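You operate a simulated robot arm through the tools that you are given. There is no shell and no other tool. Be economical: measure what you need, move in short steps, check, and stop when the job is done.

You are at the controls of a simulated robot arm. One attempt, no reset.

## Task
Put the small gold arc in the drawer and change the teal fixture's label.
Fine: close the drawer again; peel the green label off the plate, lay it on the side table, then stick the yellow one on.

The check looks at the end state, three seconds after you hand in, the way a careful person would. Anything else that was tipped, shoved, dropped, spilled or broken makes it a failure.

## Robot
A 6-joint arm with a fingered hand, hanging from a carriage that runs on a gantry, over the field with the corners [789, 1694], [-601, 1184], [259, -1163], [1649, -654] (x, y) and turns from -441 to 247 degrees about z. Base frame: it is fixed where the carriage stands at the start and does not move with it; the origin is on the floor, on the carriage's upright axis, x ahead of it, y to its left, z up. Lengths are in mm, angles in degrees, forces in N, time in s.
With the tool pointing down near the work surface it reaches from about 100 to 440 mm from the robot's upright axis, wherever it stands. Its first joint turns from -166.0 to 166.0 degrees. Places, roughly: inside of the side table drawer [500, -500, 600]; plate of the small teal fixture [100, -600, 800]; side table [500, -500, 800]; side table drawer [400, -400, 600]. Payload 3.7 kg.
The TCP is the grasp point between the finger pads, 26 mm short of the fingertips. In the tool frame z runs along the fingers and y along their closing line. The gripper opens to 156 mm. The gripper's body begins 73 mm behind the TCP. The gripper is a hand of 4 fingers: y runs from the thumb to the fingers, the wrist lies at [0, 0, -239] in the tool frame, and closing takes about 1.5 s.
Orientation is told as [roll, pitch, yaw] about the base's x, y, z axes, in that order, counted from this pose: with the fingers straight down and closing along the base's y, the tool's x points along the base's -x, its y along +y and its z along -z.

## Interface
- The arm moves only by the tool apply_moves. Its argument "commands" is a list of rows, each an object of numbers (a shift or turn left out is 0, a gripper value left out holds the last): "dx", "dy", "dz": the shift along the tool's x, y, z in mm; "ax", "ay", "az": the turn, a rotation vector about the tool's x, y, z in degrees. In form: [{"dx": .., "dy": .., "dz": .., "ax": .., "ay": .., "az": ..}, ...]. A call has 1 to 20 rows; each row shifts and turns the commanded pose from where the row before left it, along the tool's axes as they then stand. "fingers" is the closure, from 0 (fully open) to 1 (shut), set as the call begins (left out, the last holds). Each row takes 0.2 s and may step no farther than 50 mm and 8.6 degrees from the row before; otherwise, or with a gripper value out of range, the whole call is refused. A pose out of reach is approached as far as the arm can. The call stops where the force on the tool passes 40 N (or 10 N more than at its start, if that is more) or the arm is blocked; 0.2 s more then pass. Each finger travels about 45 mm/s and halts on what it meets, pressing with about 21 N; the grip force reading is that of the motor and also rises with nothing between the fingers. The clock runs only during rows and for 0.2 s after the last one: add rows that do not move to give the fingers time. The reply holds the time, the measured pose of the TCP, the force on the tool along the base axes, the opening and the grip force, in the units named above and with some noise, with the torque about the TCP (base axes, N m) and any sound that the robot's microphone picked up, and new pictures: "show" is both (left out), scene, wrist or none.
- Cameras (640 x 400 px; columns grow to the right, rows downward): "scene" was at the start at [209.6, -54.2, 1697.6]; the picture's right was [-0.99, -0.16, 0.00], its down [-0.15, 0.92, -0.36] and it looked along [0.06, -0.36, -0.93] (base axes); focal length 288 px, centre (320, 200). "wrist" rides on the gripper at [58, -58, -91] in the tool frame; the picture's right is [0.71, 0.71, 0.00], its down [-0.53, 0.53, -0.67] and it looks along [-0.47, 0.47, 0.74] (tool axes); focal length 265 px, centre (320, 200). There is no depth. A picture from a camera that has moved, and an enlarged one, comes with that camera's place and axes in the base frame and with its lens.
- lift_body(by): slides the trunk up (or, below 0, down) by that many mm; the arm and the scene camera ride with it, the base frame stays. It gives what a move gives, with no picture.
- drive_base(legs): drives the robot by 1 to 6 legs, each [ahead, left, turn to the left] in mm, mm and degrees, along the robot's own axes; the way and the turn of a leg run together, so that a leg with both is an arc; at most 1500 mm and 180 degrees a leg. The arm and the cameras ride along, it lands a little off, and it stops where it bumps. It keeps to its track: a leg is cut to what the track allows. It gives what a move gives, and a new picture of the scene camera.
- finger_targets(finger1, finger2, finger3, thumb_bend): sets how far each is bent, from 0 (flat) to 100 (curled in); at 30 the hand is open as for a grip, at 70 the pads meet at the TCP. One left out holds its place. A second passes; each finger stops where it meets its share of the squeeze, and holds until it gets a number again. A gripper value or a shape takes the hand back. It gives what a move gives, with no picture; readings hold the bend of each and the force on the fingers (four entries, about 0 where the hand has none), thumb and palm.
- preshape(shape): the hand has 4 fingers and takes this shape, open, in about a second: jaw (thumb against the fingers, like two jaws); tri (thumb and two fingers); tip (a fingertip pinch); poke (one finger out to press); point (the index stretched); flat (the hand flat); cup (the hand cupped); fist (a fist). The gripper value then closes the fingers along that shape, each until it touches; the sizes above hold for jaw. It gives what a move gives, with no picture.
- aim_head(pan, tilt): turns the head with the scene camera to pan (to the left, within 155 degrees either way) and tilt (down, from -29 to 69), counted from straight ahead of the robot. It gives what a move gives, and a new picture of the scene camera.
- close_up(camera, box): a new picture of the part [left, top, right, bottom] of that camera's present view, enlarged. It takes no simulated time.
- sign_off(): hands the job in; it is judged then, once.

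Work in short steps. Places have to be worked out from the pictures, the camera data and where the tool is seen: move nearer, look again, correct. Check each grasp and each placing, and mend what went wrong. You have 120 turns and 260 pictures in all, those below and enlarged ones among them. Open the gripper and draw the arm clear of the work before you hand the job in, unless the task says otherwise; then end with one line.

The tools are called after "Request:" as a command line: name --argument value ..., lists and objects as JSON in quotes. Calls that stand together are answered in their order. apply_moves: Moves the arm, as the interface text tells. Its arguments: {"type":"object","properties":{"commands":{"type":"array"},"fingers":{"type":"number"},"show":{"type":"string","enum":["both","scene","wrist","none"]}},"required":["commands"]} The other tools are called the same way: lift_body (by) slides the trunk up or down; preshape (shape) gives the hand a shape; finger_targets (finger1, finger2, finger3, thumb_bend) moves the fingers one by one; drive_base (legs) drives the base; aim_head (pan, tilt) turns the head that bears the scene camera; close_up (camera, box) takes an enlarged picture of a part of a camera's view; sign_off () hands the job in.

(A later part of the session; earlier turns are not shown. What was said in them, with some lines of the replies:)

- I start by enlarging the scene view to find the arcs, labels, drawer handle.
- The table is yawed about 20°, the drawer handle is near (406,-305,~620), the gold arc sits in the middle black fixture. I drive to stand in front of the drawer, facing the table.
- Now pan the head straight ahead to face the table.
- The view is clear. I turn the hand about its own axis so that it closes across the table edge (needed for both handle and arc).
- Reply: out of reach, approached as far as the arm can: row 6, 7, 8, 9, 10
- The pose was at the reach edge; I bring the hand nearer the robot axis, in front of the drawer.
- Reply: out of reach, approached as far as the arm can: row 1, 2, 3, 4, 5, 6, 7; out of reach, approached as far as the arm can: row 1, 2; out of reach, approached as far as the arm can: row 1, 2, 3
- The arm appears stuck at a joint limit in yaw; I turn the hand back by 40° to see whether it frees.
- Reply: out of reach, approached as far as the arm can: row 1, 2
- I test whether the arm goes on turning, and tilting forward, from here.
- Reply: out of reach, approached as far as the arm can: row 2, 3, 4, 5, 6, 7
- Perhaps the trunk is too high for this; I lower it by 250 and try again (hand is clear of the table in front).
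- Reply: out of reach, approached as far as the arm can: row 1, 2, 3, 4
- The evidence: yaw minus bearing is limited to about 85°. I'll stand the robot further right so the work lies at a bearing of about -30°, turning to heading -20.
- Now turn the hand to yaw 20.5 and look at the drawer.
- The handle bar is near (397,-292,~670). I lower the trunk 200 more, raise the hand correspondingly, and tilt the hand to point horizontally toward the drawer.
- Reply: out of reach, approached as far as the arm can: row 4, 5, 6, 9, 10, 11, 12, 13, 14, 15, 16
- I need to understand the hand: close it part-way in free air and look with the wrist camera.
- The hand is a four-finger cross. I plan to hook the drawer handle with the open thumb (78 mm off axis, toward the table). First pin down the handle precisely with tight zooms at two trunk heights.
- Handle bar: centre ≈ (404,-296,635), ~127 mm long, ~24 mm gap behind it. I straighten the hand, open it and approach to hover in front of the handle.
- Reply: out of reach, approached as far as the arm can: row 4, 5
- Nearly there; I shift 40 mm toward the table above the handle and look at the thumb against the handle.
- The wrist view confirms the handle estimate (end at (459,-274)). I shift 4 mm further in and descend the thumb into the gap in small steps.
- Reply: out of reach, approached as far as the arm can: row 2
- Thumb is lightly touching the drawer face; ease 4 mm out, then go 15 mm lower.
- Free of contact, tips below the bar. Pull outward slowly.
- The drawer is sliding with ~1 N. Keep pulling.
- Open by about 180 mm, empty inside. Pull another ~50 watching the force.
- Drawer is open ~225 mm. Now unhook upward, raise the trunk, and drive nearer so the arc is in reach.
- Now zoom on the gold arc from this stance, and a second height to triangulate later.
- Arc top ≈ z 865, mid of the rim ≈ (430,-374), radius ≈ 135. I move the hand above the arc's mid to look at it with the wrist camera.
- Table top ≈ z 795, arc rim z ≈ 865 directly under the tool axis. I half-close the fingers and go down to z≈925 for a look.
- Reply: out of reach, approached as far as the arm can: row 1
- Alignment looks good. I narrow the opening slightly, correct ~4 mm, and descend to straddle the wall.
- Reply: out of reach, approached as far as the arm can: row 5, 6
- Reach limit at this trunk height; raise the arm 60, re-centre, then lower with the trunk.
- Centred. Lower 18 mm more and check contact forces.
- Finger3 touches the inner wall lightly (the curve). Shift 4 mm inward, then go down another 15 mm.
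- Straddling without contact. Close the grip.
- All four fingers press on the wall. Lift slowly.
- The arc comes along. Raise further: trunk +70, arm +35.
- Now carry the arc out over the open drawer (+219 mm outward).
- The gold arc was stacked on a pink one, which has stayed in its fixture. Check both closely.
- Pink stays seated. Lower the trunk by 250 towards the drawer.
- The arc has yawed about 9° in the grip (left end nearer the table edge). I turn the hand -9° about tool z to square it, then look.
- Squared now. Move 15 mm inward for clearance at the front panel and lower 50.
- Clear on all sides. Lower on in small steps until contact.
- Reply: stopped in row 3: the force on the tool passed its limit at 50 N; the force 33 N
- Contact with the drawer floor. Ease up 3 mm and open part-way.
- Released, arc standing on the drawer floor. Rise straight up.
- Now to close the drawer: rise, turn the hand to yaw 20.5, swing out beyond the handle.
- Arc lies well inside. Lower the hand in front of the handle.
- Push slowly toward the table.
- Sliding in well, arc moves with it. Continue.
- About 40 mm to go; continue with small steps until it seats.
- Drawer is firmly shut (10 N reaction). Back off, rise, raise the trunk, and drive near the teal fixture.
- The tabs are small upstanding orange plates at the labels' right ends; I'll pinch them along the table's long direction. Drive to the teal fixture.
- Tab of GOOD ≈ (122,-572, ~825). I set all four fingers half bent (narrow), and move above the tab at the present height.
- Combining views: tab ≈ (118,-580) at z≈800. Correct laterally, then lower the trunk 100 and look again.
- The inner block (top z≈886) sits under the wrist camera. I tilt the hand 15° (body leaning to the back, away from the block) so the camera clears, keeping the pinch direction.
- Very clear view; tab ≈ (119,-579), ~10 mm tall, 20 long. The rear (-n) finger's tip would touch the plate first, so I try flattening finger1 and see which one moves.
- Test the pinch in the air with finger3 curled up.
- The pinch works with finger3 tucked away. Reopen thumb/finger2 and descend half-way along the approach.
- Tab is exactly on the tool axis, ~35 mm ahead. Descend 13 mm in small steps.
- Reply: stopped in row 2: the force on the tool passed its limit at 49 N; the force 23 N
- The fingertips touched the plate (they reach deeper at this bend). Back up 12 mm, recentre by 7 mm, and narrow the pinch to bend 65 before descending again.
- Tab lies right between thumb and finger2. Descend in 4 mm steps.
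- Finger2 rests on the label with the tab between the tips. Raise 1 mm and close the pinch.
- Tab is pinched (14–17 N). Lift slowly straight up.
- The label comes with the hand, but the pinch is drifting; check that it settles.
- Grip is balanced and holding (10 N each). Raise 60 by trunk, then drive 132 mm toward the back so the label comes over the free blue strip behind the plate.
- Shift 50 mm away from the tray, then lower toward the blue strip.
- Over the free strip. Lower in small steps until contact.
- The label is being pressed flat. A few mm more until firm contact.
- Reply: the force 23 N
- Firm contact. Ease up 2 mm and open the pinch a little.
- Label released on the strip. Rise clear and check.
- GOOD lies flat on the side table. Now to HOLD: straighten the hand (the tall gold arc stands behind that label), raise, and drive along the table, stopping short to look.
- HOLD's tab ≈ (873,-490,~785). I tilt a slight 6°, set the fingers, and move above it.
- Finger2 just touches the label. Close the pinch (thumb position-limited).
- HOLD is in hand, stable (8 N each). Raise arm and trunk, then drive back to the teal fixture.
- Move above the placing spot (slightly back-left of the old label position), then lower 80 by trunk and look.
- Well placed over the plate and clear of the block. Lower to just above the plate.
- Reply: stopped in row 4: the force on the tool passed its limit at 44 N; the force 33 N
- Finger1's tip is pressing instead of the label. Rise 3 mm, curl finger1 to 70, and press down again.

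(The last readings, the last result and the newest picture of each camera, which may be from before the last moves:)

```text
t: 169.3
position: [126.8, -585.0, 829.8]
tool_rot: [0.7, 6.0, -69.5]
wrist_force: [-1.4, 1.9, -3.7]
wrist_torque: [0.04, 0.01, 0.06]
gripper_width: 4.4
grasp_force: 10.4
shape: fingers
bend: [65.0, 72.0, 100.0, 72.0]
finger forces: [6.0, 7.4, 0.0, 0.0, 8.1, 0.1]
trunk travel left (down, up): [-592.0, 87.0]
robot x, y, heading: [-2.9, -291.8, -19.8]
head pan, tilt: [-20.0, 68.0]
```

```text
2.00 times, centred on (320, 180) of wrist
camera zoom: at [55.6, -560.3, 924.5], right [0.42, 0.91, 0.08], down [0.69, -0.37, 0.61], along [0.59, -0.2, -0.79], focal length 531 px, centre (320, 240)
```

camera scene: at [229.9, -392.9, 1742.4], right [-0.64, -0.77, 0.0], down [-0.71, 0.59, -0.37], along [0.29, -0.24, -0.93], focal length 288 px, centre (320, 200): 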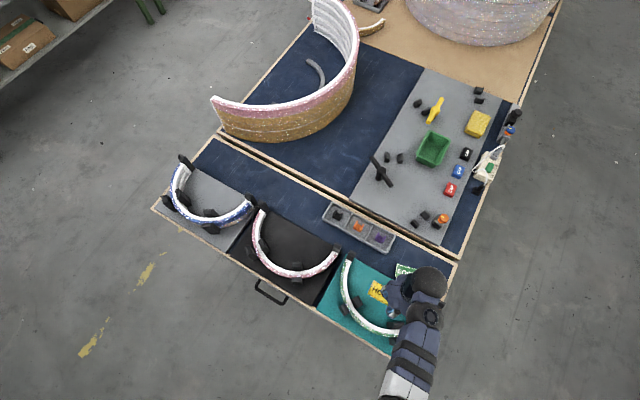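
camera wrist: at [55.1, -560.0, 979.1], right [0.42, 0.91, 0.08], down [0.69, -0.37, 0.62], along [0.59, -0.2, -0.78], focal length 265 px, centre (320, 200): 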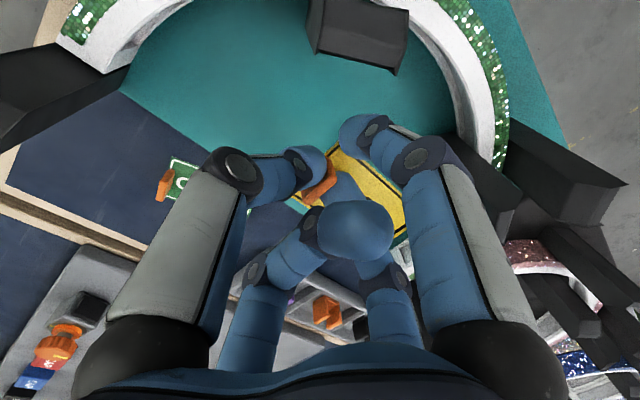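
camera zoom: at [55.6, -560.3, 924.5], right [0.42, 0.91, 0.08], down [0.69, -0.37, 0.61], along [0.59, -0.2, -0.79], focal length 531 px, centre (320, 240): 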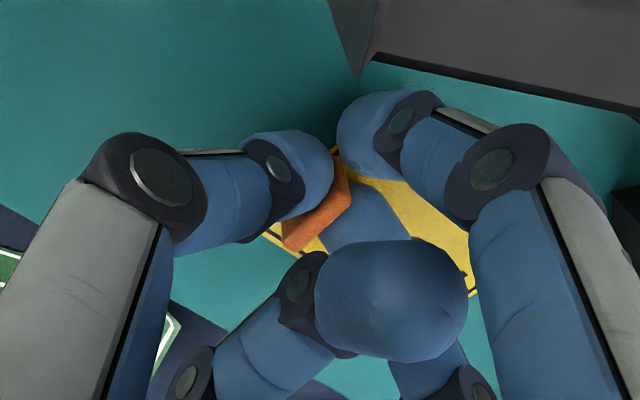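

Request:
apply_moves --commands '[{"dx": -0.2, "dz": 2}, {"dx": -0.2, "dz": 2}, {}]' --show "none"

Request:
close_up --camera "scene" --box '[350, 260, 430, 330]'

```text
t: 170.0
position: [127.3, -585.8, 826.9]
tool_rot: [0.4, 6.2, -69.4]
wrist_force: [-4.1, 7.8, 33.0]
wrist_torque: [0.76, 0.23, 0.08]
gripper_width: 4.8
grasp_force: 28.5
shape: fingers
bend: [63.0, 72.0, 100.0, 72.0]
finger forces: [33.1, 13.3, 0.0, 0.0, 10.8, 0.0]
trunk travel left (down, up): [-592.0, 87.0]
robot x, y, heading: [-0.1, -292.3, -19.7]
head pan, tilt: [-20.0, 68.0]
stopped in row 3: the force on the tool passed its limit at 43 N (the readings are from after the stop); the commanded pose is now the measured one
```

```text
5.71 times, centred on (390, 295) of scene
camera zoom: at [229.6, -392.3, 1742.7], right [-0.64, -0.77, 0.0], down [-0.71, 0.59, -0.37], along [0.29, -0.24, -0.93], focal length 1643 px, centre (-80, -343)
```

zoom: 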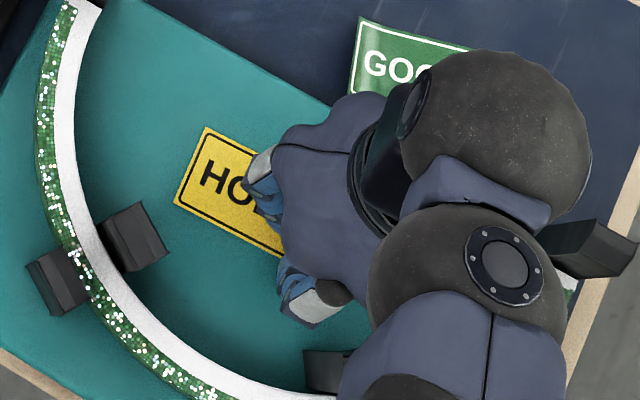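

Finger1 is pressing the label itself onto the plate. Ease up 1.5 mm and release the tab, then I'll press the label flat.

Request:
apply_moves --commands '[{"dx": 0.1, "dz": -1}, {}]' --show "none"

Request:
finger_targets --finger1 58 --finger2 66 --thumb_bend 66

Request:
apply_moves --commands '[{"dx": 0.3, "dz": -3}, {"dx": 0.4, "dz": -4}, {"dx": 0.5, "dz": -5}, {"dx": 0.5, "dz": -5}, {}]' --show "none"

Request:
close_up --camera "wrist" --box '[200, 0, 480, 280]'

```text
t: 170.6
position: [127.7, -585.6, 827.9]
tool_rot: [0.6, 6.1, -69.4]
wrist_force: [-4.4, 9.4, 33.5]
wrist_torque: [0.76, 0.26, 0.1]
gripper_width: 5.3
grasp_force: 28.3
shape: fingers
bend: [63.0, 72.0, 100.0, 72.0]
finger forces: [33.8, 12.8, 0.1, 0.0, 10.6, 0.0]
trunk travel left (down, up): [-592.0, 87.0]
robot x, y, heading: [-2.3, -290.4, -20.0]
head pan, tilt: [-20.0, 68.0]
```

```text
t: 171.6
position: [129.1, -588.4, 828.0]
tool_rot: [0.6, 5.9, -69.4]
wrist_force: [2.8, -1.1, 21.8]
wrist_torque: [0.2, -0.03, 0.04]
gripper_width: 14.3
grasp_force: 12.0
shape: fingers
bend: [59.0, 71.0, 100.0, 67.0]
finger forces: [7.3, 12.6, 0.0, 0.0, 3.6, 0.1]
trunk travel left (down, up): [-592.0, 87.0]
robot x, y, heading: [-5.8, -288.1, -19.5]
head pan, tilt: [-20.0, 68.0]
```

```text
t: 172.8
position: [127.9, -586.9, 844.6]
tool_rot: [0.5, 6.1, -69.5]
wrist_force: [-0.3, -0.1, 0.4]
wrist_torque: [0.0, 0.01, 0.02]
gripper_width: 20.9
grasp_force: 0.1
shape: fingers
bend: [57.0, 66.0, 100.0, 66.0]
finger forces: [0.1, 0.0, 0.0, 0.0, 0.0, 0.0]
trunk travel left (down, up): [-592.0, 87.0]
robot x, y, heading: [-4.6, -288.5, -19.7]
head pan, tilt: [-20.0, 68.0]
```

```text
1.43 times, centred on (340, 140) of wrist
camera zoom: at [57.0, -561.5, 940.1], right [0.42, 0.91, 0.08], down [0.7, -0.37, 0.61], along [0.59, -0.2, -0.79], focal length 379 px, centre (291, 286)
```

zoom: 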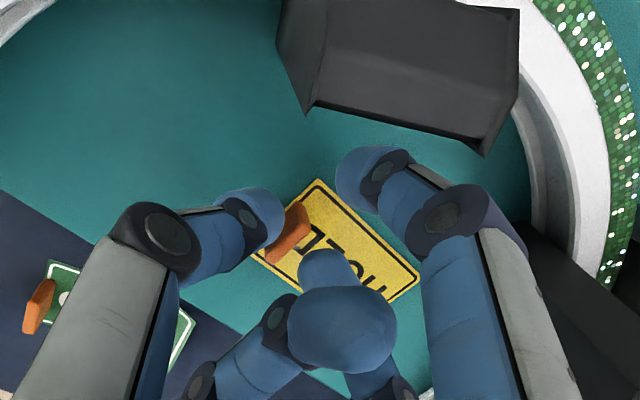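

HOLD lies on the plate, tab free. Rise, bunch the fingertips, move over the label's centre and press gently to stick it.

Request:
apply_moves --commands '[{"dx": 1.5, "dz": -15}, {"dx": 1, "dz": -10}, {"dy": 19}, {"dy": 19}]' --show "none"

Request:
finger_targets --finger1 66 --finger2 68 --finger3 72 --thumb_bend 68

Request:
close_up --camera "wrist" --box '[200, 0, 480, 280]'

```text
t: 173.8
position: [162.6, -572.3, 869.0]
tool_rot: [0.5, 6.0, -69.4]
wrist_force: [-0.1, 0.2, -0.3]
wrist_torque: [-0.02, 0.03, 0.02]
gripper_width: 20.8
grasp_force: 0.1
shape: fingers
bend: [57.0, 66.0, 100.0, 66.0]
finger forces: [0.1, 0.1, 0.0, 0.0, 0.0, 0.0]
trunk travel left (down, up): [-592.0, 87.0]
robot x, y, heading: [-2.8, -286.8, -19.8]
head pan, tilt: [-20.0, 68.0]
```

```text
t: 174.8
position: [164.3, -572.6, 869.9]
tool_rot: [0.6, 5.9, -69.3]
wrist_force: [-0.3, -1.3, 0.8]
wrist_torque: [0.01, 0.06, -0.02]
gripper_width: 5.2
grasp_force: 0.1
shape: fingers
bend: [66.0, 67.0, 73.0, 68.0]
finger forces: [0.1, 0.0, 0.1, 0.0, 0.1, 0.0]
trunk travel left (down, up): [-592.0, 87.0]
robot x, y, heading: [-2.1, -285.9, -19.9]
head pan, tilt: [-20.0, 68.0]
```

```text
1.43 times, centred on (340, 140) of wrist
camera zoom: at [92.5, -548.7, 964.4], right [0.42, 0.91, 0.08], down [0.7, -0.37, 0.61], along [0.59, -0.2, -0.79], focal length 379 px, centre (291, 286)
```

zoom: 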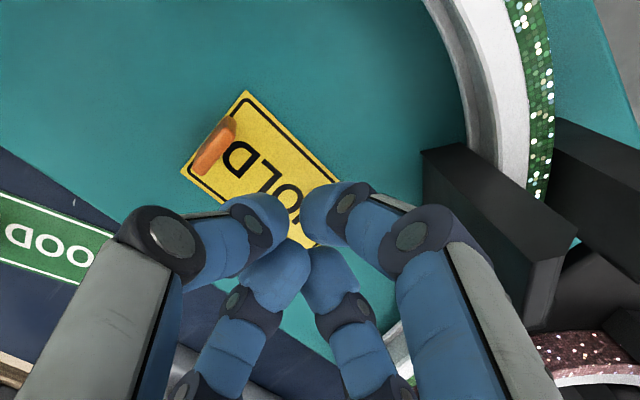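

Tool axis points at the label's centre. Descend and press lightly.

Request:
apply_moves --commands '[{"dx": -1, "dy": -4, "dz": 10}, {"dx": -1, "dz": 10}, {"dx": -1, "dz": 10}, {"dx": -0.4, "dz": 4}, {"dx": -0.2, "dz": 2}, {}]' --show "none"

```text
t: 176.2
position: [159.1, -574.2, 834.7]
tool_rot: [0.6, 5.9, -69.4]
wrist_force: [0.4, 0.0, 0.4]
wrist_torque: [0.0, 0.02, -0.01]
gripper_width: 5.3
grasp_force: 0.1
shape: fingers
bend: [66.0, 67.0, 73.0, 68.0]
finger forces: [0.0, 0.0, 0.1, 0.1, 0.1, 0.1]
trunk travel left (down, up): [-592.0, 87.0]
robot x, y, heading: [-2.2, -288.5, -19.8]
head pan, tilt: [-20.0, 68.0]
```

Request:
apply_moves --commands '[{"dx": -0.2, "dz": 2}, {"dx": -0.2, "dz": 2}, {"dx": -0.1, "dz": 1.5}, {"dx": -0.1, "dz": 1}, {}]' --show "none"

```text
t: 177.4
position: [160.2, -576.9, 829.3]
tool_rot: [0.7, 5.9, -69.5]
wrist_force: [-3.4, 6.1, 30.0]
wrist_torque: [0.15, 0.19, -0.08]
gripper_width: 4.0
grasp_force: 15.9
shape: fingers
bend: [66.0, 67.0, 73.0, 68.0]
finger forces: [0.9, 11.4, 0.0, 0.0, 20.5, 0.1]
trunk travel left (down, up): [-592.0, 87.0]
robot x, y, heading: [3.3, -283.3, -19.7]
head pan, tilt: [-20.0, 68.0]
stopped in row 5: the force on the tool passed its limit at 43 N (the readings are from after the stop); the commanded pose is now the measured one
```

Pressed with ~30 N. Lift straight off, raise and back the robot away to inspect.

Request:
apply_moves --commands '[{"dx": 0.5, "dz": -5}, {"dx": 1.5, "dz": -15}, {"dx": 2, "dz": -20}, {"dx": 2, "dz": -20}]' --show "none"

Request:
lift_body --by 85

Request:
close_up --camera "wrist" --box '[150, 0, 430, 175]'

Request:
drive_base --legs '[[0, 350, 0]]'

```text
t: 178.4
position: [161.2, -575.2, 889.4]
tool_rot: [0.6, 5.9, -69.4]
wrist_force: [-0.8, -0.4, -0.6]
wrist_torque: [0.0, 0.01, 0.03]
gripper_width: 4.8
grasp_force: 0.1
shape: fingers
bend: [66.0, 67.0, 73.0, 68.0]
finger forces: [0.0, 0.0, 0.0, 0.1, 0.0, 0.0]
trunk travel left (down, up): [-592.0, 87.0]
robot x, y, heading: [-7.5, -287.7, -19.7]
head pan, tilt: [-20.0, 68.0]
```

```text
t: 179.6
position: [161.2, -574.6, 972.4]
tool_rot: [0.6, 5.9, -69.4]
wrist_force: [-0.4, -0.3, 0.3]
wrist_torque: [0.02, -0.01, -0.01]
gripper_width: 4.7
grasp_force: 0.0
shape: fingers
bend: [66.0, 67.0, 73.0, 68.0]
finger forces: [0.0, 0.0, 0.0, 0.0, 0.0, 0.1]
trunk travel left (down, up): [-677.0, 2.0]
robot x, y, heading: [-2.9, -289.1, -19.7]
head pan, tilt: [-20.0, 68.0]
```

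```text
2.29 times, centred on (290, 88) of wrist
camera zoom: at [88.7, -551.1, 1068.5], right [0.41, 0.91, 0.08], down [0.69, -0.37, 0.62], along [0.59, -0.2, -0.78], focal length 607 px, centre (389, 457)
```

zoom: 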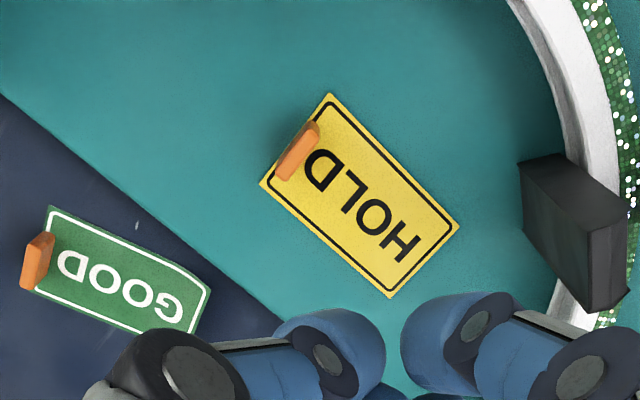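

```text
t: 181.8
position: [276.8, -252.6, 972.9]
tool_rot: [0.7, 6.0, -69.3]
wrist_force: [0.1, 0.2, 0.9]
wrist_torque: [0.01, -0.02, 0.02]
gripper_width: 4.9
grasp_force: 0.0
shape: fingers
bend: [66.0, 67.0, 73.0, 68.0]
finger forces: [0.0, 0.1, 0.0, 0.1, 0.1, 0.0]
trunk travel left (down, up): [-677.0, 2.0]
robot x, y, heading: [113.6, 38.1, -19.8]
head pan, tilt: [-20.0, 68.0]
camera scene: at [345.7, -68.7, 1827.4], right [-0.64, -0.77, 0.0], down [-0.71, 0.59, -0.37], along [0.29, -0.24, -0.93], focal length 288 px, centre (320, 200)
```

scene: 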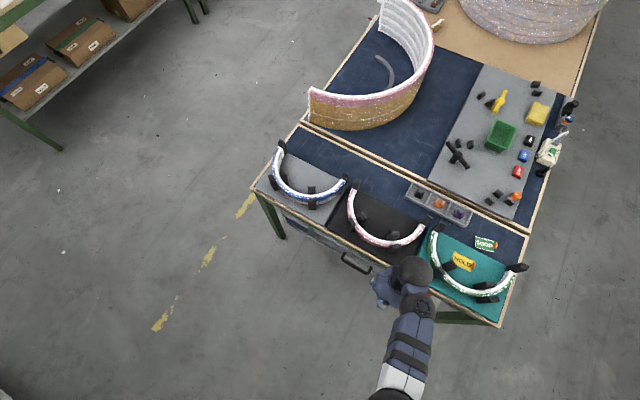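

Both labels lie flat: HOLD on the teal plate, GOOD on the side table. Open the hand, and inspect the table once more.

Request:
preshape --shape "jaw"

Request:
apply_moves --commands '[{"dx": 30}, {"dx": 30}, {"dx": 30}, {}]' --fingers 0 --show "none"

Request:
close_up --camera "scene" --box '[390, 200, 540, 340]'

Request:
close_up --camera "scene" --box '[250, 130, 430, 290]'

```text
t: 182.7
position: [277.2, -251.6, 973.3]
tool_rot: [0.7, 5.9, -69.4]
wrist_force: [0.2, -0.3, -0.1]
wrist_torque: [0.05, -0.01, -0.02]
gripper_width: 155.8
grasp_force: 0.0
shape: jaw
bend: [30.0, 30.0, 30.0, 30.0]
finger forces: [0.1, 0.0, 0.1, 0.0, 0.0, 0.1]
trunk travel left (down, up): [-677.0, 2.0]
robot x, y, heading: [110.8, 32.8, -19.8]
head pan, tilt: [-20.0, 68.0]
```

```text
t: 183.7
position: [245.8, -168.5, 982.1]
tool_rot: [0.4, 5.8, -69.3]
wrist_force: [0.4, -0.3, 0.1]
wrist_torque: [0.01, 0.03, -0.02]
gripper_width: 155.9
grasp_force: 0.2
shape: jaw
bend: [30.0, 30.0, 30.0, 30.0]
finger forces: [0.1, 0.0, 0.0, 0.1, 0.1, 0.0]
trunk travel left (down, up): [-677.0, 2.0]
robot x, y, heading: [111.4, 32.3, -19.5]
head pan, tilt: [-20.0, 68.0]
```

```text
2.86 times, centred on (465, 270) of scene
camera zoom: at [345.7, -68.7, 1827.4], right [-0.64, -0.77, 0.0], down [-0.71, 0.59, -0.37], along [0.29, -0.24, -0.93], focal length 822 px, centre (-94, 0)
```

zoom: 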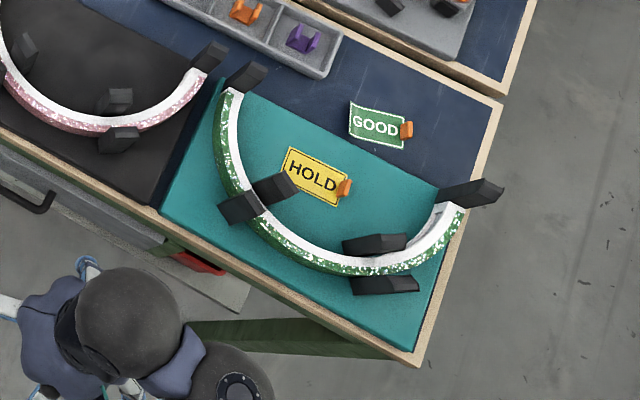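

```text
2.50 times, centred on (340, 210) of scene
camera zoom: at [345.7, -68.7, 1827.4], right [-0.64, -0.77, 0.0], down [-0.71, 0.59, -0.37], along [0.29, -0.24, -0.93], focal length 719 px, centre (270, 175)
```

zoom: 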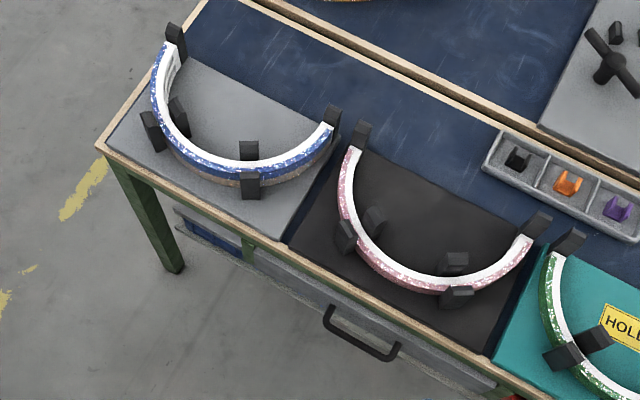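

All matches: drawer shut (handle back at its original place), gold arc inside, GOOD on the side table, HOLD on the teal plate, hand open and clear.

Request:
sign_off

```text
The job is handed in.
```

The small gold arc is in the closed drawer, the green GOOD label lies flat on the side table, and the yellow HOLD label is pressed flat onto the teal plate, slightly off the old label's spot.
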